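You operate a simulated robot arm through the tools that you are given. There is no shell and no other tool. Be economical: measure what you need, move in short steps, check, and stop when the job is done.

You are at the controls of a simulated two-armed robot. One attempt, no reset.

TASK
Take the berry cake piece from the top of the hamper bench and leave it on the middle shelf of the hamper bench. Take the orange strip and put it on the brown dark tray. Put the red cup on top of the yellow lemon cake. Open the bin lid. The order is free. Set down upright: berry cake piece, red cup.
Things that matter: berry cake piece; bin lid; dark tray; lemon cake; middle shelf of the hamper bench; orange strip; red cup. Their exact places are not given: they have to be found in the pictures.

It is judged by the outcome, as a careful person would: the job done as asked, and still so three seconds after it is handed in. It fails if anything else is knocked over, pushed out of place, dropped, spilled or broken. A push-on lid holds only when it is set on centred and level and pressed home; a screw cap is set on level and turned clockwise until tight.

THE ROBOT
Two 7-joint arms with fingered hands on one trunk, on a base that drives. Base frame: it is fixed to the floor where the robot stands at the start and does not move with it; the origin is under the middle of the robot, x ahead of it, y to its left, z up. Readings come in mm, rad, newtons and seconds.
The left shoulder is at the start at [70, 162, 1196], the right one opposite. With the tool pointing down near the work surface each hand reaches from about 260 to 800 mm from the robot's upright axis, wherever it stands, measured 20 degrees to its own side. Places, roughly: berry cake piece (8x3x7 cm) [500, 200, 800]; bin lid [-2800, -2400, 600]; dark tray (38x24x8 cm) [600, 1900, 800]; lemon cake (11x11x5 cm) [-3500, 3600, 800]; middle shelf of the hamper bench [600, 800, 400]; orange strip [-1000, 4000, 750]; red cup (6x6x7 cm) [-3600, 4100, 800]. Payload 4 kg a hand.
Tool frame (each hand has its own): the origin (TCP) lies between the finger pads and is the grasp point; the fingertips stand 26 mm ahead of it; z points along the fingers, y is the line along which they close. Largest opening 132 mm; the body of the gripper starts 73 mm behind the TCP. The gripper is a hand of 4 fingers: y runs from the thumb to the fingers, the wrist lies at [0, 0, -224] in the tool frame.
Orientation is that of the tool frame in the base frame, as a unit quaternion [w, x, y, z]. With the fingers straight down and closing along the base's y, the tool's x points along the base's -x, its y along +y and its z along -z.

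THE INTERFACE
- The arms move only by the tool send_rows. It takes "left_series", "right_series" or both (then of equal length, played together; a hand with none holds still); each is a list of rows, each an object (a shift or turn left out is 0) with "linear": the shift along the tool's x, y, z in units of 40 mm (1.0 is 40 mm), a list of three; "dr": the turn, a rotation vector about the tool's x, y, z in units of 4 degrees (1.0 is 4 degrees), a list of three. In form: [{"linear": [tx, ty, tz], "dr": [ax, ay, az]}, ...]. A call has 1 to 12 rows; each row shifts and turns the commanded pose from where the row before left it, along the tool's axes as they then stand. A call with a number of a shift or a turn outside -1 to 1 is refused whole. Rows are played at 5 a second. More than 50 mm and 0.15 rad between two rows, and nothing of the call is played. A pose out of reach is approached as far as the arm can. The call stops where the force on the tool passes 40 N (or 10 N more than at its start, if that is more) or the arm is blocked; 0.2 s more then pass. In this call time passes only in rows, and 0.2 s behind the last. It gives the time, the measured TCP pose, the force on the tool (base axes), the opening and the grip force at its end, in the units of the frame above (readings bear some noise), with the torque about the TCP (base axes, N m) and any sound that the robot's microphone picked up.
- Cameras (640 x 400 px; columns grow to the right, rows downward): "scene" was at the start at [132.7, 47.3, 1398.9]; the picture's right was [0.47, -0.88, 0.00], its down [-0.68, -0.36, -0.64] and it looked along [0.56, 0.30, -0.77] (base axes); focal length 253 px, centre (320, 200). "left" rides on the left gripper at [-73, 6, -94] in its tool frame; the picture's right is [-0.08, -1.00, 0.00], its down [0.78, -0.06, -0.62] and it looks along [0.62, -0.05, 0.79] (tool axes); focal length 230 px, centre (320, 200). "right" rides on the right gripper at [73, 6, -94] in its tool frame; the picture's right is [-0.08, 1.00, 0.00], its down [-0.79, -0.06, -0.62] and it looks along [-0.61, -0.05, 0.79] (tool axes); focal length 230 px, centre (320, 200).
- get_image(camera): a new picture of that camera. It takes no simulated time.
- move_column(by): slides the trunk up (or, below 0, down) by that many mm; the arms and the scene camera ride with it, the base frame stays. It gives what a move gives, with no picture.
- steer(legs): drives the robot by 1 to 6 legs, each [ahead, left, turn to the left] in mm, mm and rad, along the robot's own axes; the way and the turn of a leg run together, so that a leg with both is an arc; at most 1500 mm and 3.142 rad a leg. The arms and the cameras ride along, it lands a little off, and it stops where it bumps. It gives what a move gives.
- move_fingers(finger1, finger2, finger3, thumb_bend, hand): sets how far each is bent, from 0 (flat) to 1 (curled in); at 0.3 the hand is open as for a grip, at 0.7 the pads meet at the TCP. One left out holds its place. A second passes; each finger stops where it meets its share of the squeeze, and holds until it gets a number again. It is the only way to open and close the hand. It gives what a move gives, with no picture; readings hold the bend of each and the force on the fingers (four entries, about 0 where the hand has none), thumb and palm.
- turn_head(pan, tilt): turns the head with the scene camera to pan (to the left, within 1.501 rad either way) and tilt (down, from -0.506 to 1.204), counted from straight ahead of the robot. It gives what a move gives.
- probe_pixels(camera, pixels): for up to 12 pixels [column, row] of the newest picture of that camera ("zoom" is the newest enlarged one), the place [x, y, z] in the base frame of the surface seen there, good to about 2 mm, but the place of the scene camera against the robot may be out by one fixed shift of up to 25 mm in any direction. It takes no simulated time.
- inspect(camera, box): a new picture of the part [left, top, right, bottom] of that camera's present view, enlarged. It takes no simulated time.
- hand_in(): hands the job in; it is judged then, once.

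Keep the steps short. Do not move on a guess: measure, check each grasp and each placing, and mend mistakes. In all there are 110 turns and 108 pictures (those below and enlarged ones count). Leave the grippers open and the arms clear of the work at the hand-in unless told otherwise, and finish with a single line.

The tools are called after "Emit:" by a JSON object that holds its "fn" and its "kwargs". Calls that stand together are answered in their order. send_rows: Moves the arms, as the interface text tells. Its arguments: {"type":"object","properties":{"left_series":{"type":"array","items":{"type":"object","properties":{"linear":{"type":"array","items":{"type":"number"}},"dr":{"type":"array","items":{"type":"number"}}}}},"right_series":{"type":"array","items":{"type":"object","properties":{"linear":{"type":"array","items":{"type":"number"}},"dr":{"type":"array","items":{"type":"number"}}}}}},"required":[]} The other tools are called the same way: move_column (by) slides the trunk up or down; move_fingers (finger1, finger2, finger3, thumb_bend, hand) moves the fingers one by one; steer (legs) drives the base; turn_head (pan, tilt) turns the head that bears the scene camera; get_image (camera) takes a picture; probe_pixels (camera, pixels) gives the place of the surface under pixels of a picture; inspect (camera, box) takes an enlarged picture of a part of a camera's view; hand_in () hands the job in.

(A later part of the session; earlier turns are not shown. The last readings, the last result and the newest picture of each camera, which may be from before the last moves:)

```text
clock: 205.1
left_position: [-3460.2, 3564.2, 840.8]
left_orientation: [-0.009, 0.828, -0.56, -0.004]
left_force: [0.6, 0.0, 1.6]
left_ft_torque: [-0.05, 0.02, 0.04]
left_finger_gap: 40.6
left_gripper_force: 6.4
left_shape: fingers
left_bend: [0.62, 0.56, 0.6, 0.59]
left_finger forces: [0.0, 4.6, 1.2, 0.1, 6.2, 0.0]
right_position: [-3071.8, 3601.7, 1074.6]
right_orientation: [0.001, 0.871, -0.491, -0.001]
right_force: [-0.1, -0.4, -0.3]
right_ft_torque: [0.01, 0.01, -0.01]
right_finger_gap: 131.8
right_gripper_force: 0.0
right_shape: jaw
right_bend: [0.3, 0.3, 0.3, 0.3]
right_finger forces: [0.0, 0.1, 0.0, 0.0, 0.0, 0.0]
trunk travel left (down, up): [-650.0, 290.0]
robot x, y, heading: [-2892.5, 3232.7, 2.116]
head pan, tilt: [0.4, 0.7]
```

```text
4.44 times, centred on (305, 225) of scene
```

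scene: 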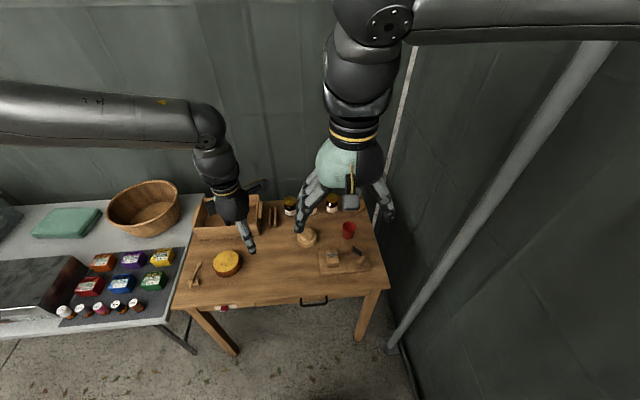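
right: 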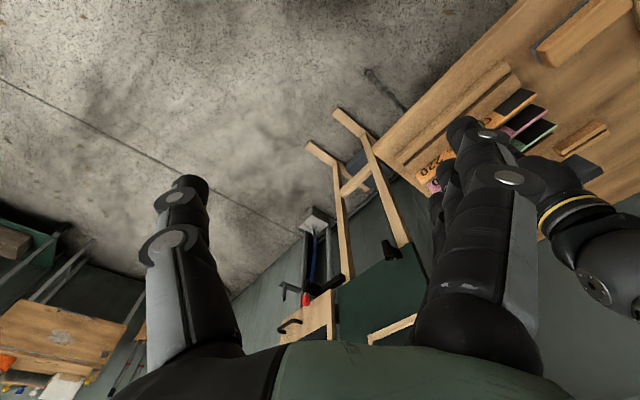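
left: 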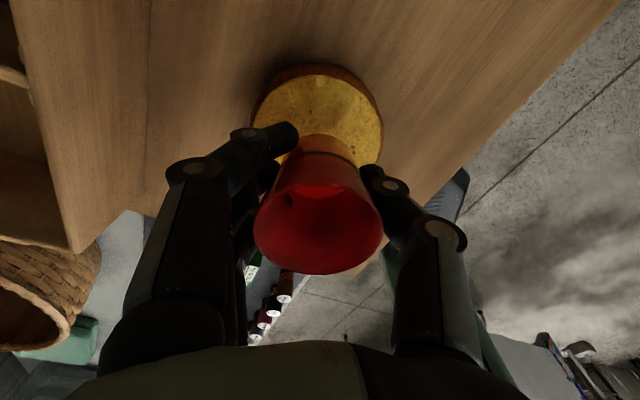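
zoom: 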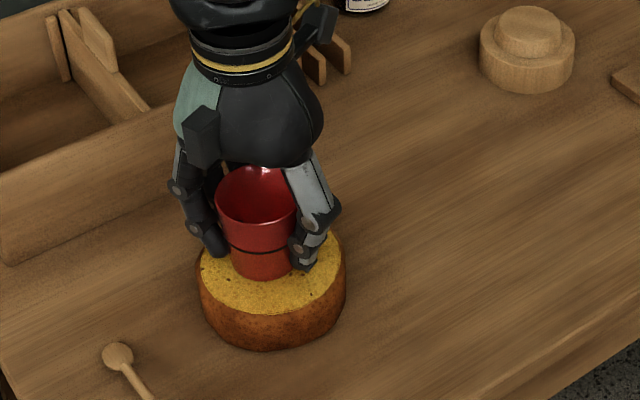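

Cup upright, centred and touching. I'll open the fingers in stages.

Emit:
{"fn": "send_rows", "kwargs": {"left_series": [{"linear": [0, 0, 0.02]}]}}

Emit:
{"fn": "move_fingers", "kwargs": {"hand": "left", "finger1": 0.54, "finger2": 0.54, "finger3": 0.54, "thumb_bend": 0.55}}

Emit:
{"fn": "move_fingers", "kwargs": {"hand": "left", "finger1": 0.42, "finger2": 0.42, "finger3": 0.42, "thumb_bend": 0.42}}

Emit:
{"fn": "inspect", "kwargs": {"camera": "scene", "box": [260, 180, 350, 270]}}

```text
clock: 205.5
left_position: [-3461.6, 3565.5, 840.2]
left_orientation: [-0.009, 0.828, -0.561, -0.004]
left_force: [0.2, 0.4, 4.3]
left_ft_torque: [-0.03, 0.05, 0.0]
left_finger_gap: 40.8
left_gripper_force: 6.3
left_shape: fingers
left_bend: [0.62, 0.57, 0.6, 0.59]
left_finger forces: [0.0, 4.7, 1.2, 0.0, 6.5, 0.0]
right_position: [-3070.3, 3600.4, 1074.7]
right_orientation: [0.0, 0.871, -0.491, 0.0]
right_force: [0.1, -0.1, -0.1]
right_ft_torque: [0.01, 0.02, 0.0]
right_finger_gap: 131.9
right_gripper_force: 0.0
right_shape: jaw
right_bend: [0.3, 0.3, 0.3, 0.3]
right_finger forces: [0.1, 0.0, 0.0, 0.1, 0.1, 0.0]
trunk travel left (down, up): [-650.0, 290.0]
robot x, y, heading: [-2890.9, 3231.4, 2.108]
head pan, tilt: [0.4, 0.7]
```

```text
clock: 206.5
left_position: [-3461.7, 3564.5, 839.0]
left_orientation: [-0.009, 0.828, -0.561, -0.004]
left_force: [-0.1, 0.0, -0.5]
left_ft_torque: [0.02, 0.0, -0.02]
left_finger_gap: 55.3
left_gripper_force: 0.1
left_shape: fingers
left_bend: [0.54, 0.54, 0.54, 0.55]
left_finger forces: [0.1, 0.2, 0.1, 0.1, 0.0, 0.0]
right_position: [-3072.0, 3602.3, 1072.8]
right_orientation: [0.002, 0.871, -0.491, 0.0]
right_force: [0.2, -1.1, -0.4]
right_ft_torque: [0.0, -0.01, -0.02]
right_finger_gap: 131.8
right_gripper_force: 0.0
right_shape: jaw
right_bend: [0.3, 0.3, 0.3, 0.3]
right_finger forces: [0.0, 0.0, 0.0, 0.1, 0.0, 0.0]
trunk travel left (down, up): [-650.0, 290.0]
robot x, y, heading: [-2894.3, 3233.2, 2.117]
head pan, tilt: [0.4, 0.7]
```

```text
clock: 207.5
left_position: [-3461.0, 3565.0, 840.3]
left_orientation: [-0.009, 0.828, -0.561, -0.004]
left_force: [-0.5, 0.5, 0.0]
left_ft_torque: [-0.03, 0.0, 0.0]
left_finger_gap: 96.5
left_gripper_force: 0.1
left_shape: fingers
left_bend: [0.42, 0.42, 0.42, 0.42]
left_finger forces: [0.0, 0.0, 0.0, 0.1, 0.0, 0.0]
right_position: [-3072.3, 3602.2, 1074.1]
right_orientation: [0.001, 0.871, -0.491, -0.001]
right_force: [-0.7, -1.1, 0.7]
right_ft_torque: [-0.01, 0.06, 0.0]
right_finger_gap: 131.9
right_gripper_force: 0.0
right_shape: jaw
right_bend: [0.3, 0.3, 0.3, 0.3]
right_finger forces: [0.0, 0.1, 0.0, 0.0, 0.1, 0.1]
trunk travel left (down, up): [-650.0, 290.0]
robot x, y, heading: [-2892.6, 3233.3, 2.116]
head pan, tilt: [0.4, 0.7]
```

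```text
4.44 times, centred on (305, 225) of scene
```

zoom: 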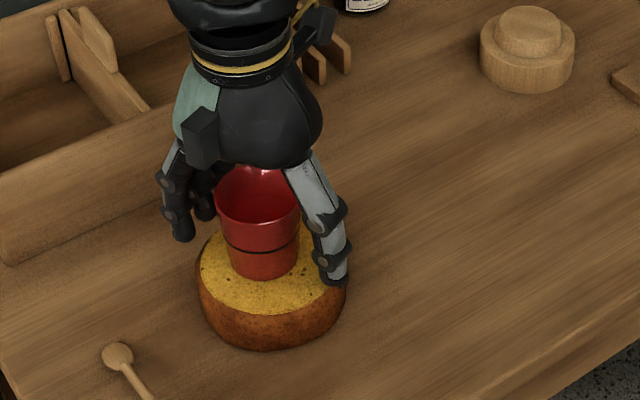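

The cup stands on the cake. I'll raise straight up, back off and turn toward the bin's side (facing -y), then look at the route.

Emit:
{"fn": "move_column", "kwargs": {"by": 270}}

Emit:
{"fn": "steer", "kwargs": {"legs": [[-150, 0, 0], [0, 0, 2.6]]}}

Emit:
{"fn": "turn_head", "kwargs": {"pan": 0.0, "tilt": 0.35}}

Emit:
{"fn": "get_image", "kwargs": {"camera": "scene"}}

```text
clock: 210.2
left_position: [-3462.3, 3564.5, 1109.6]
left_orientation: [-0.008, 0.828, -0.56, -0.003]
left_force: [-0.4, -0.4, 0.2]
left_ft_torque: [0.0, -0.03, 0.03]
left_finger_gap: 96.5
left_gripper_force: 0.0
left_shape: fingers
left_bend: [0.42, 0.42, 0.42, 0.42]
left_finger forces: [0.0, 0.1, 0.0, 0.1, 0.1, 0.0]
right_position: [-3071.6, 3602.1, 1344.3]
right_orientation: [0.002, 0.871, -0.492, 0.001]
right_force: [-0.7, -0.1, 0.8]
right_ft_torque: [0.0, 0.0, -0.04]
right_finger_gap: 132.2
right_gripper_force: 0.0
right_shape: jaw
right_bend: [0.3, 0.3, 0.3, 0.3]
right_finger forces: [0.0, 0.0, 0.1, 0.0, 0.0, 0.0]
trunk travel left (down, up): [-920.0, 20.0]
robot x, y, heading: [-2895.2, 3232.3, 2.114]
head pan, tilt: [0.4, 0.7]
```

```text
clock: 217.9
left_position: [-2449.9, 2559.6, 1108.9]
left_orientation: [0.001, 0.731, 0.682, -0.008]
left_force: [-0.3, 0.7, 1.4]
left_ft_torque: [0.01, 0.0, 0.02]
left_finger_gap: 96.2
left_gripper_force: 0.1
left_shape: fingers
left_bend: [0.42, 0.42, 0.42, 0.42]
left_finger forces: [0.0, 0.0, 0.0, 0.0, 0.0, 0.1]
right_position: [-2817.2, 2693.7, 1344.1]
right_orientation: [-0.001, 0.672, 0.741, 0.001]
right_force: [0.1, -0.6, -0.3]
right_ft_torque: [-0.04, 0.01, 0.01]
right_finger_gap: 131.5
right_gripper_force: 0.0
right_shape: jaw
right_bend: [0.3, 0.3, 0.3, 0.3]
right_finger forces: [0.1, 0.1, 0.0, 0.0, 0.1, 0.1]
trunk travel left (down, up): [-920.0, 20.0]
robot x, y, heading: [-2818.4, 3101.7, -1.473]
head pan, tilt: [0.4, 0.7]
```

```text
clock: 218.8
left_position: [-2450.6, 2559.9, 1109.5]
left_orientation: [0.001, 0.731, 0.683, -0.01]
left_force: [-0.7, 0.3, 0.4]
left_ft_torque: [0.0, 0.02, 0.0]
left_finger_gap: 96.3
left_gripper_force: 0.0
left_shape: fingers
left_bend: [0.42, 0.42, 0.42, 0.42]
left_finger forces: [0.0, 0.0, 0.1, 0.0, 0.0, 0.1]
right_position: [-2816.8, 2694.9, 1343.6]
right_orientation: [0.0, 0.671, 0.741, 0.001]
right_force: [-1.1, 0.6, 0.3]
right_ft_torque: [0.01, 0.02, 0.0]
right_finger_gap: 131.8
right_gripper_force: 0.0
right_shape: jaw
right_bend: [0.3, 0.3, 0.3, 0.3]
right_finger forces: [0.0, 0.0, 0.0, 0.1, 0.0, 0.1]
trunk travel left (down, up): [-920.0, 20.0]
robot x, y, heading: [-2814.6, 3102.2, -1.474]
head pan, tilt: [0.0, 0.351]
```

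```text
24 pictures are left
```

scene: 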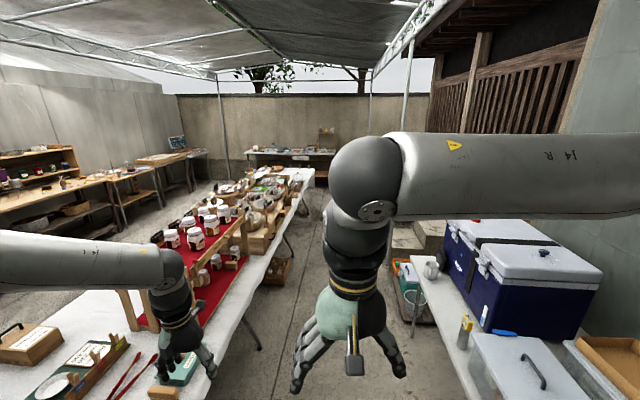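

A corridor runs between the display table and the cooler counter. I'll probe its edges.

Emit:
{"fn": "probe_pixels", "kwargs": {"camera": "scene", "pixels": [[250, 300], [285, 230], [305, 180], [440, 330], [405, 275], [430, 295], [400, 240], [330, 180], [300, 260], [290, 290], [360, 385], [280, 270]]}}

```text
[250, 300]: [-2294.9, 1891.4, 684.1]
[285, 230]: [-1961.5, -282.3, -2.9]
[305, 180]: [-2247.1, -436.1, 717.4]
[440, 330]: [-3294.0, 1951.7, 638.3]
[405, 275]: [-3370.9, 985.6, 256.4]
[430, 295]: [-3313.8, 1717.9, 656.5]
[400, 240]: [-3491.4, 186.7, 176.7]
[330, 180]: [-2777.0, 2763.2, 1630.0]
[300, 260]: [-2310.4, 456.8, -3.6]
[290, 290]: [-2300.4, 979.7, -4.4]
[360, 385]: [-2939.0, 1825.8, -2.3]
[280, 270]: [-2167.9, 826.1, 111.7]
```

The corridor is about 1 m wide, centred at x≈-2790, and clear. I'll align the heading to -y and drive 3 m.

Emit:
{"fn": "steer", "kwargs": {"legs": [[0, 0, -0.097], [1500, 0, 0], [1400, 0, 0]]}}

Emit:
{"fn": "get_image", "kwargs": {"camera": "scene"}}

```text
clock: 233.4
left_position: [-2381.7, -370.1, 1110.4]
left_orientation: [0.002, 0.744, 0.668, -0.009]
left_force: [0.8, 0.6, 0.2]
left_ft_torque: [-0.01, -0.01, 0.02]
left_finger_gap: 96.3
left_gripper_force: 0.1
left_shape: fingers
left_bend: [0.42, 0.42, 0.42, 0.42]
left_finger forces: [0.0, 0.1, 0.0, 0.0, 0.0, 0.0]
right_position: [-2743.9, -220.3, 1344.5]
right_orientation: [0.001, 0.686, 0.727, 0.001]
right_force: [-0.4, 0.4, 0.2]
right_ft_torque: [0.0, 0.0, -0.01]
right_finger_gap: 131.7
right_gripper_force: 0.1
right_shape: jaw
right_bend: [0.3, 0.3, 0.3, 0.3]
right_finger forces: [0.1, 0.1, 0.0, 0.0, 0.0, 0.0]
trunk travel left (down, up): [-920.0, 20.0]
robot x, y, heading: [-2726.8, 191.0, -1.509]
head pan, tilt: [0.0, 0.351]
```

```text
23 pictures are left
```

scene: 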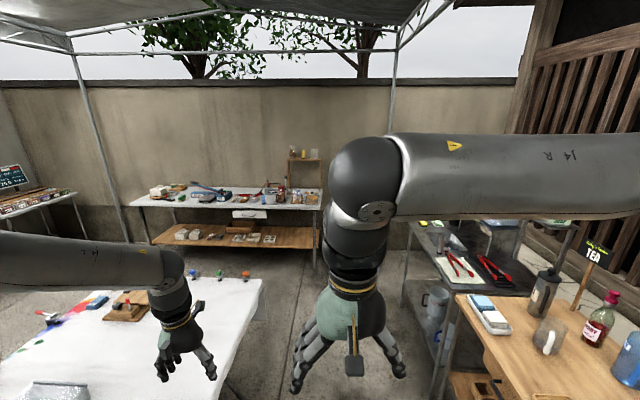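

The bin should be straight ahead, hidden behind my right hand. I'll go ahead 900 mm, then look from there.

Emit:
{"fn": "steer", "kwargs": {"legs": [[0, 0, -0.06], [900, 0, 0]]}}

Emit:
{"fn": "turn_head", "kwargs": {"pan": 0.0, "tilt": 0.55}}

Emit:
{"fn": "get_image", "kwargs": {"camera": "scene"}}

```text
clock: 238.6
left_position: [-2429.0, -1302.1, 1109.4]
left_orientation: [0.001, 0.767, 0.642, -0.01]
left_force: [-0.8, -0.2, -0.1]
left_ft_torque: [0.02, 0.02, 0.0]
left_finger_gap: 96.6
left_gripper_force: 0.1
left_shape: fingers
left_bend: [0.42, 0.42, 0.42, 0.42]
left_finger forces: [0.0, 0.0, 0.0, 0.0, 0.0, 0.0]
right_position: [-2778.9, -1128.2, 1344.8]
right_orientation: [0.001, 0.712, 0.702, 0.001]
right_force: [-0.4, 0.3, 0.4]
right_ft_torque: [0.0, -0.02, 0.01]
right_finger_gap: 131.9
right_gripper_force: 0.1
right_shape: jaw
right_bend: [0.3, 0.3, 0.3, 0.3]
right_finger forces: [0.0, 0.0, 0.0, 0.1, 0.0, 0.0]
trunk travel left (down, up): [-920.0, 20.0]
robot x, y, heading: [-2734.3, -720.8, -1.584]
head pan, tilt: [0.0, 0.351]
```

```text
clock: 239.3
left_position: [-2429.6, -1303.5, 1110.3]
left_orientation: [0.001, 0.767, 0.641, -0.009]
left_force: [-1.2, -0.7, 0.3]
left_ft_torque: [0.02, 0.0, -0.01]
left_finger_gap: 96.6
left_gripper_force: 0.1
left_shape: fingers
left_bend: [0.42, 0.42, 0.42, 0.42]
left_finger forces: [0.1, 0.1, 0.1, 0.1, 0.1, 0.1]
right_position: [-2779.1, -1128.5, 1343.6]
right_orientation: [0.001, 0.711, 0.703, 0.001]
right_force: [-0.4, 0.0, -0.4]
right_ft_torque: [0.02, 0.03, -0.02]
right_finger_gap: 131.7
right_gripper_force: 0.0
right_shape: jaw
right_bend: [0.3, 0.3, 0.3, 0.3]
right_finger forces: [0.0, 0.1, 0.0, 0.0, 0.1, 0.0]
trunk travel left (down, up): [-920.0, 20.0]
robot x, y, heading: [-2738.5, -721.3, -1.582]
head pan, tilt: [0.0, 0.55]
```

```text
22 pictures are left
```

scene: 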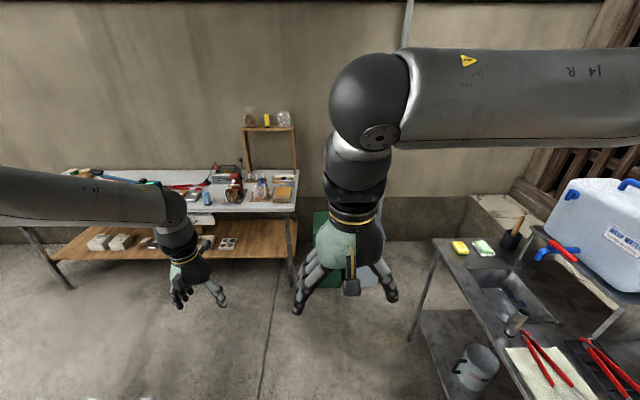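

Something green shows behind the right hand at (320,240). I'll strafe left 400 mm to see the bin unobstructed.

Emit:
{"fn": "steer", "kwargs": {"legs": [[150, 400, 0]]}}

Emit:
{"fn": "turn_head", "kwargs": {"pan": -0.25, "tilt": 0.55}}

Emit:
{"fn": "get_image", "kwargs": {"camera": "scene"}}

```text
clock: 241.2
left_position: [-2195.9, -1390.9, 1107.6]
left_orientation: [-0.002, 0.769, 0.64, -0.011]
left_force: [0.6, 0.1, -0.3]
left_ft_torque: [0.01, 0.04, 0.01]
left_finger_gap: 96.8
left_gripper_force: 0.0
left_shape: fingers
left_bend: [0.42, 0.42, 0.42, 0.42]
left_finger forces: [0.1, 0.1, 0.0, 0.0, 0.0, 0.0]
right_position: [-2544.5, -1215.3, 1345.5]
right_orientation: [-0.001, 0.713, 0.701, 0.0]
right_force: [1.1, 0.3, 0.4]
right_ft_torque: [0.03, 0.04, 0.01]
right_finger_gap: 131.9
right_gripper_force: 0.1
right_shape: jaw
right_bend: [0.3, 0.3, 0.3, 0.3]
right_finger forces: [0.1, 0.0, 0.1, 0.0, 0.1, 0.0]
trunk travel left (down, up): [-920.0, 20.0]
robot x, y, heading: [-2504.6, -809.3, -1.584]
head pan, tilt: [0.0, 0.55]
stopped in leg 1: the robot was blocked; the commanded pose is now the measured one
```

```text
clock: 242.0
left_position: [-2196.1, -1391.7, 1108.7]
left_orientation: [0.0, 0.768, 0.64, -0.011]
left_force: [-0.7, 0.1, 0.1]
left_ft_torque: [0.01, 0.0, 0.02]
left_finger_gap: 96.4
left_gripper_force: 0.0
left_shape: fingers
left_bend: [0.42, 0.42, 0.42, 0.42]
left_finger forces: [0.0, 0.0, 0.0, 0.1, 0.0, 0.0]
right_position: [-2545.2, -1216.8, 1344.7]
right_orientation: [-0.001, 0.712, 0.702, 0.0]
right_force: [0.2, 0.4, 0.1]
right_ft_torque: [0.01, 0.02, -0.01]
right_finger_gap: 131.8
right_gripper_force: 0.1
right_shape: jaw
right_bend: [0.3, 0.3, 0.3, 0.3]
right_finger forces: [0.0, 0.0, 0.1, 0.1, 0.0, 0.0]
trunk travel left (down, up): [-920.0, 20.0]
robot x, y, heading: [-2501.1, -811.0, -1.588]
head pan, tilt: [-0.25, 0.55]
```

```text
21 pictures are left
```

scene: 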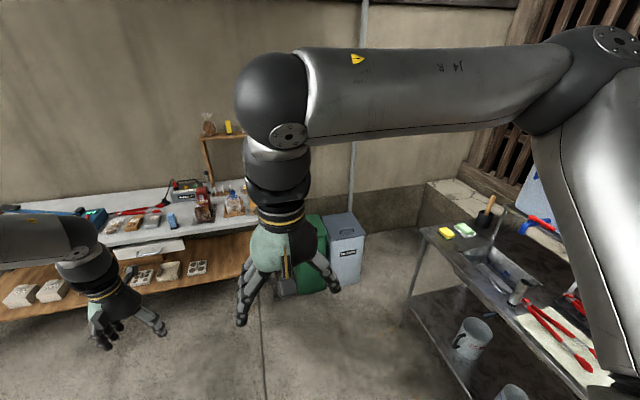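

The base bumped the table at my left and stopped, so I'll step back right by a little. Two bins are visible: a grey one at (345,245) and a green one behind the hand. I'll enlarge and probe.

Emit:
{"fn": "inspect", "kwargs": {"camera": "scene", "box": [230, 190, 400, 310]}}

Emit:
{"fn": "probe_pixels", "kwargs": {"camera": "scene", "pixels": [[342, 222], [330, 235], [362, 235], [345, 260], [312, 260], [345, 238], [330, 215], [352, 213], [318, 235], [420, 260]]}}

Emit:
{"fn": "steer", "kwargs": {"legs": [[0, -100, 0]]}}

```text
3.33 times, centred on (315, 250) of scene
```

zoom: 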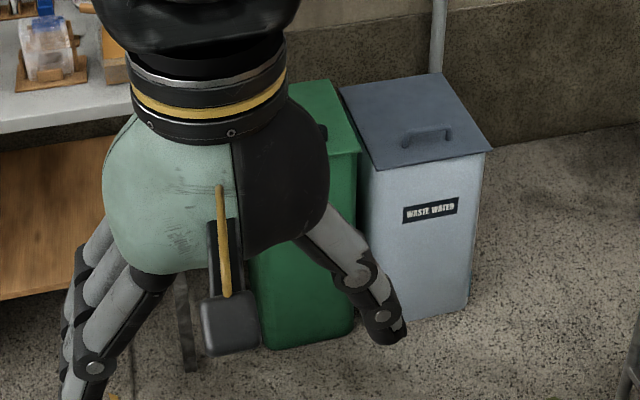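

```text
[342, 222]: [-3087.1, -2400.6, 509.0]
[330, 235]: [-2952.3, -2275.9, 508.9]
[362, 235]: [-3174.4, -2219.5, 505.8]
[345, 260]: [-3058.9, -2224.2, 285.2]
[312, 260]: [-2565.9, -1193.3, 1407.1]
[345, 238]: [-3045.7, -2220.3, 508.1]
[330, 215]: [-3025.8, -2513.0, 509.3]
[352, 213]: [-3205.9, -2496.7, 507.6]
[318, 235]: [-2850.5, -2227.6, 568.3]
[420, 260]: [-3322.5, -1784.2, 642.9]
```

```text
clock: 243.2
left_position: [-2296.5, -1390.4, 1108.2]
left_orientation: [0.0, 0.769, 0.639, -0.011]
left_force: [0.6, 1.1, -0.2]
left_ft_torque: [0.01, 0.03, -0.01]
left_finger_gap: 96.7
left_gripper_force: 0.0
left_shape: fingers
left_bend: [0.42, 0.42, 0.42, 0.42]
left_finger forces: [0.1, 0.1, 0.0, 0.1, 0.0, 0.0]
right_position: [-2645.3, -1212.3, 1343.9]
right_orientation: [-0.002, 0.714, 0.701, -0.001]
right_force: [0.9, -0.4, 0.5]
right_ft_torque: [-0.02, 0.07, 0.02]
right_finger_gap: 131.8
right_gripper_force: 0.1
right_shape: jaw
right_bend: [0.3, 0.3, 0.3, 0.3]
right_finger forces: [0.0, 0.0, 0.0, 0.1, 0.0, 0.0]
trunk travel left (down, up): [-920.0, 20.0]
robot x, y, heading: [-2602.7, -806.3, -1.587]
head pan, tilt: [-0.25, 0.55]
```

The grey one is a "waste water" bin at x≈-3080; the green bin at about (-2800, -2400) is the target. I'll come closer and turn slightly left so my hand doesn't hide it.

Emit:
{"fn": "steer", "kwargs": {"legs": [[450, -50, 0], [0, 0, 0.4]]}}

Emit:
{"fn": "turn_head", "kwargs": {"pan": -0.55, "tilt": 0.75}}

Emit:
{"fn": "get_image", "kwargs": {"camera": "scene"}}

```text
clock: 247.2
left_position: [-2154.9, -1679.6, 1109.2]
left_orientation: [0.003, 0.624, 0.781, -0.009]
left_force: [0.5, -0.1, 0.1]
left_ft_torque: [0.0, -0.01, 0.0]
left_finger_gap: 96.8
left_gripper_force: 0.0
left_shape: fingers
left_bend: [0.42, 0.42, 0.42, 0.42]
left_finger forces: [0.0, 0.0, 0.0, 0.0, 0.0, 0.1]
right_position: [-2546.1, -1656.3, 1345.0]
right_orientation: [0.001, 0.557, 0.83, 0.002]
right_force: [0.1, 0.8, 0.3]
right_ft_torque: [0.03, 0.0, -0.02]
right_finger_gap: 131.8
right_gripper_force: 0.1
right_shape: jaw
right_bend: [0.3, 0.3, 0.3, 0.3]
right_finger forces: [0.1, 0.0, 0.0, 0.1, 0.1, 0.1]
trunk travel left (down, up): [-920.0, 20.0]
robot x, y, heading: [-2663.7, -1264.8, -1.184]
head pan, tilt: [-0.25, 0.55]
```

```text
clock: 247.9
left_position: [-2154.4, -1679.7, 1109.0]
left_orientation: [0.003, 0.624, 0.782, -0.009]
left_force: [1.5, 0.3, 0.1]
left_ft_torque: [-0.03, -0.01, 0.0]
left_finger_gap: 96.6
left_gripper_force: 0.1
left_shape: fingers
left_bend: [0.42, 0.42, 0.42, 0.42]
left_finger forces: [0.0, 0.0, 0.0, 0.1, 0.0, 0.1]
right_position: [-2544.7, -1655.9, 1343.8]
right_orientation: [0.001, 0.558, 0.83, 0.001]
right_force: [-0.8, -0.8, 0.1]
right_ft_torque: [0.01, 0.01, -0.03]
right_finger_gap: 132.0
right_gripper_force: 0.2
right_shape: jaw
right_bend: [0.3, 0.3, 0.3, 0.3]
right_finger forces: [0.1, 0.1, 0.0, 0.0, 0.0, 0.1]
trunk travel left (down, up): [-920.0, 20.0]
robot x, y, heading: [-2660.8, -1265.1, -1.181]
head pan, tilt: [-0.55, 0.75]
```

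```text
19 pictures are left
```

scene: 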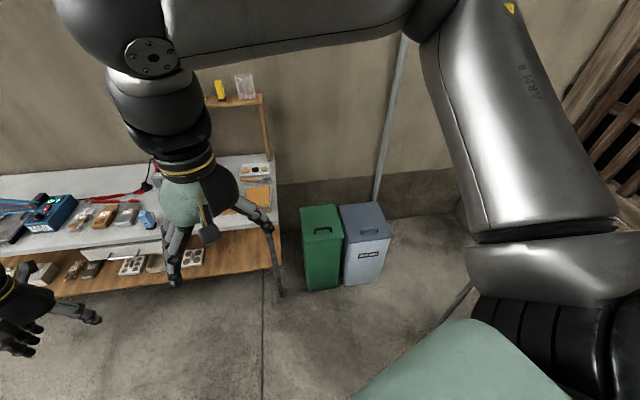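

The green bin is in clear view at (320,245). I'll enlarge and probe its lid, edges and handle.

Emit:
{"fn": "inspect", "kwargs": {"camera": "scene", "box": [280, 180, 400, 300]}}

Emit:
{"fn": "probe_pixels", "kwargs": {"camera": "zoom", "pixels": [[185, 137], [215, 135], [245, 145], [200, 175], [200, 215], [320, 200], [110, 215], [130, 140], [290, 135], [200, 250], [215, 155], [340, 200]]}}

```text
3.33 times, centred on (340, 240) of scene
```

zoom: 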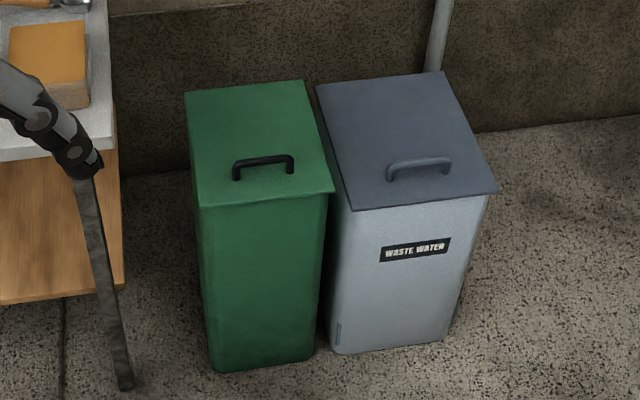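

```text
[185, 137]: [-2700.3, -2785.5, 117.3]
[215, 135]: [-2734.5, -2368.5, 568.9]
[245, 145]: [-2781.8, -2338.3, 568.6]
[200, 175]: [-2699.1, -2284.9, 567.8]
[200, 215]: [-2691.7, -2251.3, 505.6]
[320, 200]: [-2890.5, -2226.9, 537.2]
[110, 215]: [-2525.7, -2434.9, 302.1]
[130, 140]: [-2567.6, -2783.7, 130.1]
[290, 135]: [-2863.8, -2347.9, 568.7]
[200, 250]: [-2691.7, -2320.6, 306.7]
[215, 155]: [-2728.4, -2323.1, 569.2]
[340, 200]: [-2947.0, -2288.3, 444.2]
```

The target handle runs along x on the green lid's front half. My plan is to pinch the handle lengthwise, thumb on one end and fingers on the other, and swing it up. First I'll probe the handle, then stand at heading -2.0 with the left hand over it.

Emit:
{"fn": "probe_pixels", "kwargs": {"camera": "zoom", "pixels": [[236, 165], [237, 178], [291, 158], [291, 170], [263, 160], [263, 175], [325, 188], [208, 200], [305, 85], [190, 95]]}}

Emit:
{"fn": "steer", "kwargs": {"legs": [[0, 0, -0.82], [430, 171, 0]]}}

Emit:
{"fn": "move_column", "kwargs": {"by": -250}}

Emit:
{"fn": "get_image", "kwargs": {"camera": "left"}}

```text
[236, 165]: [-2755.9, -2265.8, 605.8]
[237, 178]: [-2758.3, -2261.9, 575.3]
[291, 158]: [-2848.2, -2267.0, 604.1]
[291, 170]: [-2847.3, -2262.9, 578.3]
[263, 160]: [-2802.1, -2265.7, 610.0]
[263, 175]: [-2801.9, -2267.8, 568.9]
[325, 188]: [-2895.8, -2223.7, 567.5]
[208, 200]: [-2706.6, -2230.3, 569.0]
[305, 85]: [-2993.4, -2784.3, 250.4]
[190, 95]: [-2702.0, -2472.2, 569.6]
```

```text
clock: 252.8
left_position: [-2662.0, -2358.4, 1111.0]
left_orientation: [0.0, 0.889, 0.458, -0.01]
left_force: [-0.1, -0.9, 0.8]
left_ft_torque: [0.0, 0.02, 0.01]
left_finger_gap: 96.4
left_gripper_force: 0.0
left_shape: fingers
left_bend: [0.42, 0.42, 0.42, 0.42]
left_finger forces: [0.0, 0.1, 0.1, 0.0, 0.1, 0.0]
right_position: [-2903.7, -2049.3, 1344.3]
right_orientation: [0.002, 0.848, 0.53, 0.0]
right_force: [-0.1, 0.6, 0.8]
right_ft_torque: [0.0, -0.04, 0.03]
right_finger_gap: 131.6
right_gripper_force: 0.1
right_shape: jaw
right_bend: [0.3, 0.3, 0.3, 0.3]
right_finger forces: [0.1, 0.1, 0.0, 0.0, 0.0, 0.0]
trunk travel left (down, up): [-920.0, 20.0]
robot x, y, heading: [-2689.9, -1707.9, -2.023]
head pan, tilt: [-0.55, 0.75]
```

```text
clock: 255.4
left_position: [-2662.3, -2359.3, 860.6]
left_orientation: [-0.001, 0.889, 0.458, -0.01]
left_force: [-0.3, -0.8, -0.9]
left_ft_torque: [-0.02, -0.02, -0.01]
left_finger_gap: 96.6
left_gripper_force: 0.0
left_shape: fingers
left_bend: [0.42, 0.42, 0.42, 0.42]
left_finger forces: [0.1, 0.0, 0.0, 0.0, 0.0, 0.0]
right_position: [-2903.2, -2051.7, 1095.0]
right_orientation: [0.001, 0.848, 0.529, 0.0]
right_force: [-0.8, 0.4, -0.1]
right_ft_torque: [-0.02, 0.01, -0.01]
right_finger_gap: 131.8
right_gripper_force: 0.2
right_shape: jaw
right_bend: [0.3, 0.3, 0.3, 0.3]
right_finger forces: [0.1, 0.1, 0.1, 0.1, 0.1, 0.1]
trunk travel left (down, up): [-670.0, 270.0]
robot x, y, heading: [-2689.6, -1703.1, -2.02]
head pan, tilt: [-0.55, 0.75]
```

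```text
17 pictures are left
```

left: 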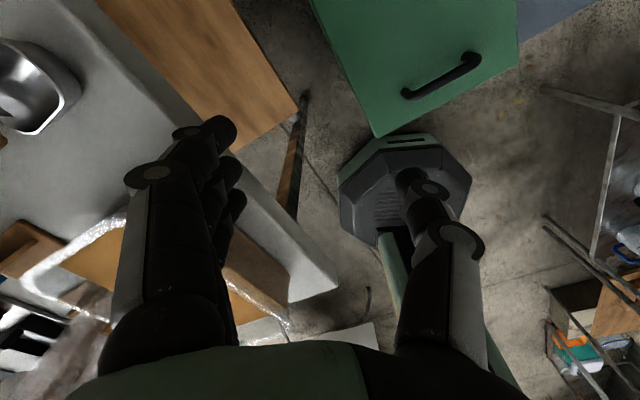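

The handle is visible from (405,93) to (478,58). I'll probe it with the hand camera.

Emit:
{"fn": "probe_pixels", "kwargs": {"camera": "left", "pixels": [[406, 93], [412, 88], [440, 74], [470, 60], [477, 57], [430, 60], [375, 133], [513, 60], [220, 80], [250, 100]]}}

```text
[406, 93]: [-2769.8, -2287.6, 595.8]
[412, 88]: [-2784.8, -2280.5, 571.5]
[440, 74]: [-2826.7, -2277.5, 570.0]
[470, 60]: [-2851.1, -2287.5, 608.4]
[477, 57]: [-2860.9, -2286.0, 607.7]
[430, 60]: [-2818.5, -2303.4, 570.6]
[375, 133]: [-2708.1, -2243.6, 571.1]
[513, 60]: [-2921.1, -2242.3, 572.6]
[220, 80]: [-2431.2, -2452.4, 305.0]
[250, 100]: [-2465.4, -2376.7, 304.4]
```

The handle is centred at (-2815, -2286), spans about 96 mm along x, and its top is at z 609. I'll yaw the hand 35° so it closes along x, open it fully, and move above.

Emit:
{"fn": "send_rows", "kwargs": {"left_series": [{"dr": [0, 0, -0.986]}, {"dr": [0, 0, -0.986]}, {"dr": [0, 0, -0.986]}, {"dr": [0, 0, -0.986]}, {"dr": [0, 0, -0.986]}, {"dr": [0, 0, -0.986]}, {"dr": [0, 0, -0.986]}, {"dr": [0, 0, -0.986]}, {"dr": [0, 0, -0.986]}]}}

Emit:
{"fn": "send_rows", "kwargs": {"left_series": [{"linear": [-0.365, -0.765, 0]}, {"linear": [-0.365, -0.765, 0]}, {"linear": [-0.365, -0.765, 0]}, {"linear": [-0.365, -0.765, 0]}, {"linear": [-0.365, -0.765, 0]}]}}

Emit:
{"fn": "move_fingers", "kwargs": {"hand": "left", "finger1": 0.3, "finger2": 0.3, "finger3": 0.3, "thumb_bend": 0.3}}

Emit:
{"fn": "move_column", "kwargs": {"by": -150}}

Emit:
{"fn": "get_image", "kwargs": {"camera": "left"}}

```text
clock: 257.4
left_position: [-2661.6, -2359.2, 859.4]
left_orientation: [-0.004, 0.707, 0.707, -0.007]
left_force: [-0.2, 0.0, -0.1]
left_ft_torque: [-0.03, -0.03, -0.01]
left_finger_gap: 96.9
left_gripper_force: 0.0
left_shape: fingers
left_bend: [0.42, 0.42, 0.42, 0.42]
left_finger forces: [0.0, 0.1, 0.1, 0.0, 0.1, 0.0]
right_position: [-2903.4, -2051.5, 1095.0]
right_orientation: [0.001, 0.848, 0.53, 0.001]
right_force: [0.3, 0.7, 0.6]
right_ft_torque: [0.02, 0.01, -0.01]
right_finger_gap: 131.8
right_gripper_force: 0.1
right_shape: jaw
right_bend: [0.3, 0.3, 0.3, 0.3]
right_finger forces: [0.0, 0.1, 0.0, 0.1, 0.1, 0.0]
trunk travel left (down, up): [-670.0, 270.0]
robot x, y, heading: [-2687.9, -1701.3, -2.027]
head pan, tilt: [-0.55, 0.75]
```

```text
clock: 258.6
left_position: [-2710.0, -2363.4, 906.3]
left_orientation: [-0.004, 0.707, 0.707, -0.01]
left_force: [0.3, -0.5, 0.7]
left_ft_torque: [-0.01, 0.0, 0.0]
left_finger_gap: 96.8
left_gripper_force: 0.0
left_shape: fingers
left_bend: [0.42, 0.42, 0.42, 0.42]
left_finger forces: [0.0, 0.0, 0.1, 0.0, 0.0, 0.0]
left hand out of reach, approached as far as the arm can: row 1, 2, 3, 4, 5
right_position: [-2902.4, -2051.4, 1094.2]
right_orientation: [0.001, 0.848, 0.531, 0.001]
right_force: [-0.1, -0.3, 0.4]
right_ft_torque: [-0.02, 0.02, 0.0]
right_finger_gap: 132.0
right_gripper_force: 0.1
right_shape: jaw
right_bend: [0.3, 0.3, 0.3, 0.3]
right_finger forces: [0.0, 0.0, 0.0, 0.1, 0.0, 0.0]
trunk travel left (down, up): [-670.0, 270.0]
robot x, y, heading: [-2687.5, -1707.1, -2.025]
head pan, tilt: [-0.55, 0.75]
```

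```text
clock: 259.6
left_position: [-2711.7, -2363.9, 905.9]
left_orientation: [-0.006, 0.708, 0.707, -0.01]
left_force: [0.1, 0.0, 0.3]
left_ft_torque: [-0.01, 0.01, 0.02]
left_finger_gap: 135.7
left_gripper_force: 0.1
left_shape: fingers
left_bend: [0.3, 0.3, 0.3, 0.3]
left_finger forces: [0.0, 0.0, 0.0, 0.1, 0.1, 0.1]
right_position: [-2903.7, -2052.9, 1094.0]
right_orientation: [0.001, 0.848, 0.53, 0.001]
right_force: [0.5, -1.2, -0.5]
right_ft_torque: [-0.03, -0.02, -0.02]
right_finger_gap: 132.1
right_gripper_force: 0.2
right_shape: jaw
right_bend: [0.3, 0.3, 0.3, 0.3]
right_finger forces: [0.0, 0.1, 0.0, 0.0, 0.0, 0.0]
trunk travel left (down, up): [-670.0, 270.0]
robot x, y, heading: [-2688.3, -1703.0, -2.028]
head pan, tilt: [-0.55, 0.75]
```

```text
clock: 261.4
left_position: [-2711.8, -2363.8, 756.4]
left_orientation: [-0.005, 0.708, 0.706, -0.009]
left_force: [0.2, 0.0, 0.3]
left_ft_torque: [-0.01, -0.01, -0.01]
left_finger_gap: 135.7
left_gripper_force: 0.0
left_shape: fingers
left_bend: [0.3, 0.3, 0.3, 0.3]
left_finger forces: [0.1, 0.1, 0.0, 0.0, 0.0, 0.1]
right_position: [-2903.3, -2051.4, 944.6]
right_orientation: [0.001, 0.848, 0.529, 0.001]
right_force: [-0.4, -0.1, 0.3]
right_ft_torque: [-0.01, -0.02, -0.02]
right_finger_gap: 132.0
right_gripper_force: 0.0
right_shape: jaw
right_bend: [0.3, 0.3, 0.3, 0.3]
right_finger forces: [0.0, 0.0, 0.0, 0.0, 0.0, 0.0]
trunk travel left (down, up): [-520.0, 420.0]
robot x, y, heading: [-2690.7, -1704.2, -2.021]
head pan, tilt: [-0.55, 0.75]
```

```text
16 pictures are left
```

left: 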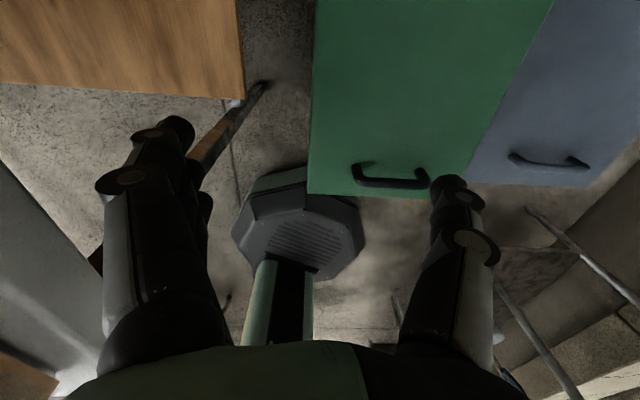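

The arm is at its limit, so I'll move the base: 25 mm back and 127 mm to the right, to bring the hand over the handle.

Emit:
{"fn": "steer", "kwargs": {"legs": [[-25, -127, 0]]}}

Emit:
{"fn": "get_image", "kwargs": {"camera": "left"}}

Emit:
{"fn": "probe_pixels", "kwargs": {"camera": "left", "pixels": [[284, 184], [350, 184], [318, 183], [320, 120], [280, 175], [355, 175], [320, 165]]}}

```text
clock: 262.6
left_position: [-2810.3, -2287.5, 755.6]
left_orientation: [-0.004, 0.707, 0.707, -0.009]
left_force: [0.2, -1.8, 0.6]
left_ft_torque: [0.0, -0.06, -0.01]
left_finger_gap: 135.7
left_gripper_force: 0.1
left_shape: fingers
left_bend: [0.3, 0.3, 0.3, 0.3]
left_finger forces: [0.0, 0.1, 0.0, 0.0, 0.0, 0.1]
right_position: [-3003.8, -1975.7, 943.3]
right_orientation: [0.002, 0.848, 0.531, 0.0]
right_force: [0.0, -0.3, -0.4]
right_ft_torque: [0.0, -0.02, 0.02]
right_finger_gap: 131.5
right_gripper_force: 0.1
right_shape: jaw
right_bend: [0.3, 0.3, 0.3, 0.3]
right_finger forces: [0.0, 0.1, 0.0, 0.0, 0.0, 0.1]
trunk travel left (down, up): [-520.0, 420.0]
robot x, y, heading: [-2787.7, -1627.0, -2.022]
head pan, tilt: [-0.55, 0.75]
```

```text
15 pictures are left
```

left: 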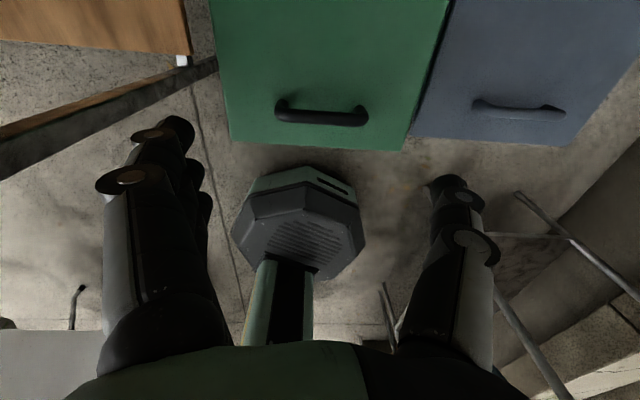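

```text
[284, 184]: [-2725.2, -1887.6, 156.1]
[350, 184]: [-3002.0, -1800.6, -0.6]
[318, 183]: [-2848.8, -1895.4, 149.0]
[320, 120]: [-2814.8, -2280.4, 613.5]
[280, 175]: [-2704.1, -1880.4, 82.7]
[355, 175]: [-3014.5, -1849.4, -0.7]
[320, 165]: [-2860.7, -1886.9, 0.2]
```

Well aligned: the handle is centred under the hand. I'll lower 130 mm, then 20 mm more.

Emit:
{"fn": "move_column", "kwargs": {"by": -130}}

Emit:
{"fn": "move_column", "kwargs": {"by": -20}}

Emit:
{"fn": "get_image", "kwargs": {"camera": "left"}}

```text
clock: 264.2
left_position: [-2810.8, -2287.4, 625.7]
left_orientation: [-0.005, 0.706, 0.708, -0.01]
left_force: [-0.1, -0.8, 0.0]
left_ft_torque: [0.0, -0.01, -0.02]
left_finger_gap: 135.6
left_gripper_force: 0.1
left_shape: fingers
left_bend: [0.3, 0.3, 0.3, 0.3]
left_finger forces: [0.0, 0.0, 0.0, 0.1, 0.1, 0.1]
right_position: [-3003.0, -1975.4, 814.9]
right_orientation: [0.001, 0.848, 0.53, 0.0]
right_force: [0.4, -0.3, -0.4]
right_ft_torque: [0.02, 0.01, 0.0]
right_finger_gap: 131.9
right_gripper_force: 0.1
right_shape: jaw
right_bend: [0.3, 0.3, 0.3, 0.3]
right_finger forces: [0.0, 0.0, 0.0, 0.0, 0.1, 0.1]
trunk travel left (down, up): [-390.0, 550.0]
robot x, y, heading: [-2790.8, -1627.4, -2.023]
head pan, tilt: [-0.55, 0.75]
```

```text
clock: 264.9
left_position: [-2810.4, -2286.0, 605.9]
left_orientation: [-0.005, 0.706, 0.708, -0.01]
left_force: [-0.1, 0.1, -0.3]
left_ft_torque: [0.02, 0.01, -0.06]
left_finger_gap: 135.6
left_gripper_force: 0.0
left_shape: fingers
left_bend: [0.3, 0.3, 0.3, 0.3]
left_finger forces: [0.1, 0.0, 0.0, 0.0, 0.0, 0.1]
right_position: [-3002.7, -1974.8, 794.2]
right_orientation: [0.001, 0.848, 0.531, 0.0]
right_force: [-0.4, 0.5, 0.2]
right_ft_torque: [-0.01, -0.02, 0.0]
right_finger_gap: 132.0
right_gripper_force: 0.0
right_shape: jaw
right_bend: [0.3, 0.3, 0.3, 0.3]
right_finger forces: [0.0, 0.1, 0.0, 0.1, 0.1, 0.1]
trunk travel left (down, up): [-370.0, 570.0]
robot x, y, heading: [-2790.7, -1627.1, -2.022]
head pan, tilt: [-0.55, 0.75]
```

```text
14 pictures are left
```

left: 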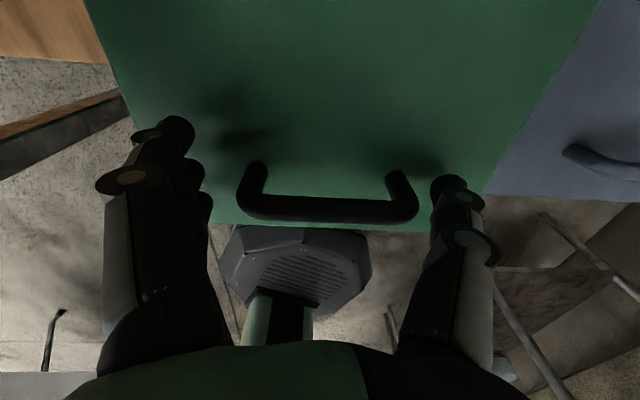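

The handle lies between thumb and fingers. I'll close onto its ends.

Emit:
{"fn": "move_fingers", "kwargs": {"hand": "left", "finger1": 0.52, "finger2": 0.52, "finger3": 0.52, "thumb_bend": 0.52}}

Emit:
{"fn": "get_image", "kwargs": {"camera": "left"}}

```text
clock: 265.9
left_position: [-2813.0, -2286.2, 607.2]
left_orientation: [-0.005, 0.708, 0.706, -0.011]
left_force: [-21.7, -5.8, -0.5]
left_ft_torque: [-0.01, -0.27, 0.26]
left_finger_gap: 87.5
left_gripper_force: 16.2
left_shape: fingers
left_bend: [0.52, 0.43, 0.52, 0.45]
left_finger forces: [0.0, 6.0, 0.0, 0.0, 26.3, 0.0]
right_position: [-3005.2, -1975.1, 793.3]
right_orientation: [0.001, 0.847, 0.531, 0.002]
right_force: [-0.5, -0.5, 0.0]
right_ft_torque: [-0.02, -0.02, 0.01]
right_finger_gap: 132.1
right_gripper_force: 0.0
right_shape: jaw
right_bend: [0.3, 0.3, 0.3, 0.3]
right_finger forces: [0.0, 0.0, 0.0, 0.0, 0.0, 0.0]
trunk travel left (down, up): [-370.0, 570.0]
robot x, y, heading: [-2788.7, -1627.1, -2.024]
head pan, tilt: [-0.55, 0.75]
```

```text
13 pictures are left
```

left: 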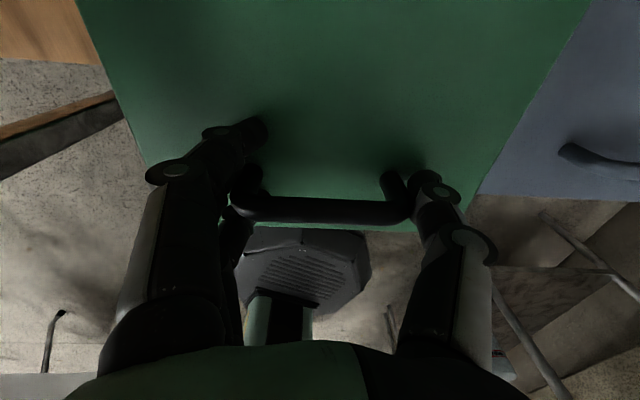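

The middle finger and thumb hold the two ends; fingers 1 and 3 slid past, so I'll open those, relax the sideways load by 3 mm, and begin the arc up and back around the rear hinge (about y -2485, z 571).

Emit:
{"fn": "move_fingers", "kwargs": {"hand": "left", "finger1": 0.3, "finger2": 0.56, "finger3": 0.3}}

Emit:
{"fn": "send_rows", "kwargs": {"left_series": [{"linear": [0, -0.05, 0]}, {"linear": [-0.095, 0, -0.41]}, {"linear": [-0.125, 0, -0.42]}, {"linear": [-0.175, 0, -0.4]}]}}

Emit:
{"fn": "get_image", "kwargs": {"camera": "left"}}

```text
clock: 266.9
left_position: [-2813.3, -2286.9, 607.1]
left_orientation: [-0.004, 0.708, 0.707, -0.011]
left_force: [-21.6, -7.7, 2.7]
left_ft_torque: [-0.05, -0.28, 0.2]
left_finger_gap: 123.9
left_gripper_force: 18.2
left_shape: fingers
left_bend: [0.3, 0.43, 0.3, 0.45]
left_finger forces: [0.0, 7.9, 0.0, 0.1, 27.5, 0.1]
right_position: [-3004.9, -1976.0, 794.0]
right_orientation: [0.002, 0.847, 0.531, 0.003]
right_force: [-0.3, 0.4, 0.7]
right_ft_torque: [0.06, 0.02, 0.03]
right_finger_gap: 131.7
right_gripper_force: 0.1
right_shape: jaw
right_bend: [0.3, 0.3, 0.3, 0.3]
right_finger forces: [0.1, 0.0, 0.1, 0.0, 0.1, 0.0]
trunk travel left (down, up): [-370.0, 570.0]
robot x, y, heading: [-2790.6, -1625.4, -2.026]
head pan, tilt: [-0.55, 0.75]
```

```text
clock: 267.9
left_position: [-2814.3, -2303.5, 654.4]
left_orientation: [-0.005, 0.707, 0.708, -0.01]
left_force: [-15.3, -10.5, -6.5]
left_ft_torque: [0.04, -0.24, 0.31]
left_finger_gap: 122.4
left_gripper_force: 17.6
left_shape: fingers
left_bend: [0.3, 0.47, 0.3, 0.45]
left_finger forces: [0.0, 9.4, 0.0, 0.0, 24.7, 0.0]
right_position: [-3004.0, -1977.4, 792.5]
right_orientation: [0.001, 0.848, 0.53, 0.002]
right_force: [0.7, -0.3, 0.5]
right_ft_torque: [0.0, -0.01, 0.02]
right_finger_gap: 132.1
right_gripper_force: 0.1
right_shape: jaw
right_bend: [0.3, 0.3, 0.3, 0.3]
right_finger forces: [0.0, 0.0, 0.0, 0.0, 0.0, 0.1]
trunk travel left (down, up): [-370.0, 570.0]
robot x, y, heading: [-2787.0, -1623.7, -2.023]
head pan, tilt: [-0.55, 0.75]
```

```text
12 pictures are left
```

left: 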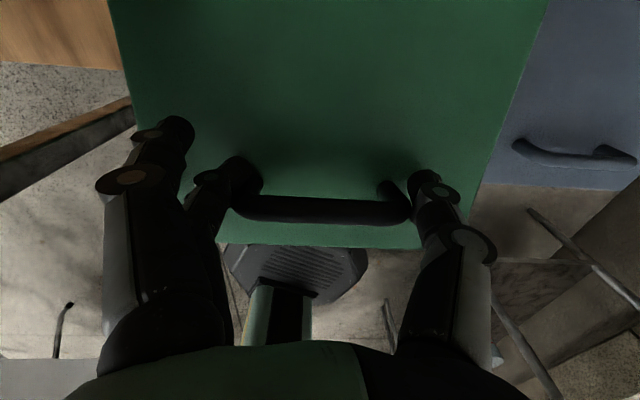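

It's working: the lid is rising with the handle (about 15°). I'll continue along the arc to about 40°.

Emit:
{"fn": "send_rows", "kwargs": {"left_series": [{"linear": [-0.22, 0, -0.4]}, {"linear": [-0.26, 0, -0.375]}, {"linear": [-0.28, 0, -0.35]}, {"linear": [-0.31, 0, -0.325]}, {"linear": [-0.335, 0, -0.3]}]}}

Emit:
{"fn": "get_image", "kwargs": {"camera": "left"}}

```text
clock: 269.1
left_position: [-2780.8, -2328.4, 716.9]
left_orientation: [-0.005, 0.706, 0.708, -0.013]
left_force: [-0.2, 0.6, -0.1]
left_ft_torque: [-0.02, 0.03, 0.0]
left_finger_gap: 100.3
left_gripper_force: 0.1
left_shape: fingers
left_bend: [0.3, 0.54, 0.3, 0.52]
left_finger forces: [0.0, 0.0, 0.0, 0.0, 0.1, 0.0]
left hand out of reach, approached as far as the arm can: row 1, 2, 3, 4, 5
right_position: [-3002.8, -1974.9, 795.0]
right_orientation: [0.0, 0.847, 0.531, 0.0]
right_force: [0.3, 0.5, 0.0]
right_ft_torque: [-0.03, 0.03, 0.03]
right_finger_gap: 131.8
right_gripper_force: 0.1
right_shape: jaw
right_bend: [0.3, 0.3, 0.3, 0.3]
right_finger forces: [0.0, 0.0, 0.0, 0.0, 0.0, 0.1]
trunk travel left (down, up): [-370.0, 570.0]
robot x, y, heading: [-2788.4, -1621.4, -2.025]
head pan, tilt: [-0.55, 0.75]
```

```text
11 pictures are left
```

left: 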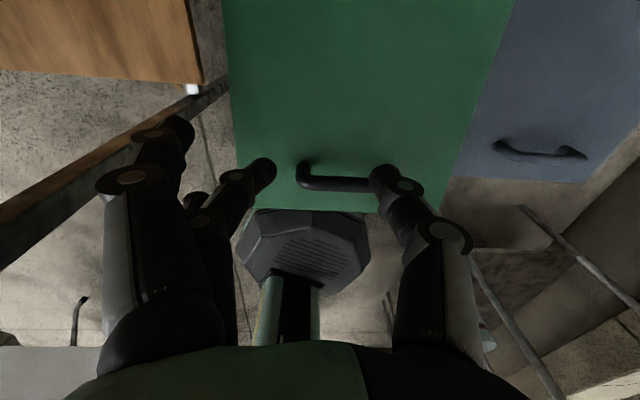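

The arm ran out of reach and the grip slipped, so the lid is likely closed again. I'll open the hand, raise, pull the hand in closer, and restand more squarely to the bin with arm slack.

Emit:
{"fn": "move_fingers", "kwargs": {"hand": "left", "finger1": 0.3, "finger2": 0.3, "finger3": 0.3, "thumb_bend": 0.3}}

Emit:
{"fn": "move_column", "kwargs": {"by": 150}}

Emit:
{"fn": "send_rows", "kwargs": {"left_series": [{"linear": [0.9, -0.1, 0]}, {"linear": [0.9, -0.1, 0]}, {"linear": [0.9, -0.1, 0]}, {"linear": [0.9, -0.1, 0]}, {"linear": [0.9, -0.1, 0]}, {"linear": [0.9, -0.1, 0]}]}}

Emit:
{"fn": "steer", "kwargs": {"legs": [[0, 0, 0.375], [200, -174, 0]]}}

Emit:
{"fn": "send_rows", "kwargs": {"left_series": [{"dr": [0, 0, 0.9]}, {"dr": [0, 0, 0.9]}, {"dr": [0, 0, 0.9]}, {"dr": [0, 0, 0.9]}, {"dr": [0, 0, 0.9]}, {"dr": [0, 0, 0.9]}]}}

Emit:
{"fn": "get_image", "kwargs": {"camera": "left"}}

```text
clock: 270.1
left_position: [-2782.8, -2330.0, 716.6]
left_orientation: [-0.004, 0.707, 0.707, -0.013]
left_force: [0.2, -0.8, 0.0]
left_ft_torque: [-0.01, 0.01, -0.01]
left_finger_gap: 135.8
left_gripper_force: 0.1
left_shape: fingers
left_bend: [0.3, 0.3, 0.3, 0.3]
left_finger forces: [0.1, 0.0, 0.1, 0.0, 0.0, 0.0]
right_position: [-3003.5, -1975.3, 794.7]
right_orientation: [0.001, 0.848, 0.531, 0.001]
right_force: [-1.0, -0.3, 0.2]
right_ft_torque: [0.02, 0.01, -0.07]
right_finger_gap: 131.8
right_gripper_force: 0.1
right_shape: jaw
right_bend: [0.3, 0.3, 0.3, 0.3]
right_finger forces: [0.0, 0.0, 0.0, 0.1, 0.0, 0.0]
trunk travel left (down, up): [-370.0, 570.0]
robot x, y, heading: [-2790.9, -1624.0, -2.02]
head pan, tilt: [-0.55, 0.75]
```

```text
clock: 271.8
left_position: [-2782.3, -2330.5, 865.7]
left_orientation: [-0.005, 0.707, 0.707, -0.013]
left_force: [-0.5, 0.9, -0.2]
left_ft_torque: [0.01, -0.01, 0.03]
left_finger_gap: 135.8
left_gripper_force: 0.0
left_shape: fingers
left_bend: [0.3, 0.3, 0.3, 0.3]
left_finger forces: [0.0, 0.0, 0.1, 0.0, 0.0, 0.0]
right_position: [-3003.3, -1976.0, 944.5]
right_orientation: [0.001, 0.847, 0.531, 0.001]
right_force: [-0.2, 0.2, -0.1]
right_ft_torque: [0.0, -0.01, 0.02]
right_finger_gap: 131.8
right_gripper_force: 0.1
right_shape: jaw
right_bend: [0.3, 0.3, 0.3, 0.3]
right_finger forces: [0.0, 0.0, 0.0, 0.0, 0.0, 0.0]
trunk travel left (down, up): [-520.0, 420.0]
robot x, y, heading: [-2787.8, -1625.0, -2.023]
head pan, tilt: [-0.55, 0.75]
```

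```text
clock: 273.2
left_position: [-2809.4, -2113.1, 864.9]
left_orientation: [-0.004, 0.706, 0.708, -0.013]
left_force: [-0.1, -0.4, -0.5]
left_ft_torque: [-0.03, -0.03, -0.02]
left_finger_gap: 135.8
left_gripper_force: 0.0
left_shape: fingers
left_bend: [0.3, 0.3, 0.3, 0.3]
left_finger forces: [0.0, 0.0, 0.1, 0.0, 0.0, 0.0]
right_position: [-3003.4, -1974.8, 944.5]
right_orientation: [0.001, 0.847, 0.531, 0.001]
right_force: [-0.3, -0.2, 0.3]
right_ft_torque: [-0.04, -0.01, 0.01]
right_finger_gap: 132.1
right_gripper_force: 0.0
right_shape: jaw
right_bend: [0.3, 0.3, 0.3, 0.3]
right_finger forces: [0.0, 0.1, 0.1, 0.0, 0.0, 0.0]
trunk travel left (down, up): [-520.0, 420.0]
robot x, y, heading: [-2790.1, -1625.3, -2.023]
head pan, tilt: [-0.55, 0.75]
```

```text
clock: 276.2
left_position: [-2818.1, -2267.9, 862.1]
left_orientation: [-0.002, 0.565, 0.825, -0.014]
left_force: [-0.6, 0.3, 0.3]
left_ft_torque: [-0.02, -0.03, -0.01]
left_finger_gap: 135.7
left_gripper_force: 0.1
left_shape: fingers
left_bend: [0.3, 0.3, 0.3, 0.3]
left_finger forces: [0.0, 0.0, 0.0, 0.0, 0.0, 0.1]
right_position: [-3050.4, -2210.2, 944.3]
right_orientation: [0.001, 0.735, 0.678, 0.001]
right_force: [0.0, 0.4, -0.6]
right_ft_torque: [-0.02, -0.04, -0.03]
right_finger_gap: 132.0
right_gripper_force: 0.1
right_shape: jaw
right_bend: [0.3, 0.3, 0.3, 0.3]
right_finger forces: [0.0, 0.1, 0.0, 0.0, 0.0, 0.0]
trunk travel left (down, up): [-520.0, 420.0]
robot x, y, heading: [-2976.7, -1808.8, -1.651]
head pan, tilt: [-0.55, 0.75]
```

```text
clock: 277.6
left_position: [-2818.0, -2268.7, 864.0]
left_orientation: [0.0, 0.711, 0.703, -0.013]
left_force: [0.5, -0.5, 0.6]
left_ft_torque: [0.0, 0.01, 0.03]
left_finger_gap: 135.9
left_gripper_force: 0.0
left_shape: fingers
left_bend: [0.3, 0.3, 0.3, 0.3]
left_finger forces: [0.1, 0.0, 0.0, 0.0, 0.1, 0.0]
right_position: [-3050.1, -2209.4, 943.6]
right_orientation: [0.001, 0.735, 0.678, 0.001]
right_force: [0.3, 0.2, 0.7]
right_ft_torque: [0.01, 0.0, 0.0]
right_finger_gap: 131.8
right_gripper_force: 0.1
right_shape: jaw
right_bend: [0.3, 0.3, 0.3, 0.3]
right_finger forces: [0.1, 0.1, 0.0, 0.0, 0.1, 0.0]
trunk travel left (down, up): [-520.0, 420.0]
robot x, y, heading: [-2974.1, -1801.7, -1.659]
head pan, tilt: [-0.55, 0.75]
```

```text
10 pictures are left
```

left: 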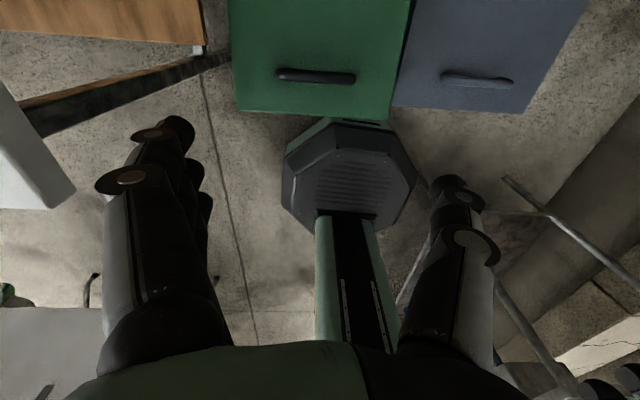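

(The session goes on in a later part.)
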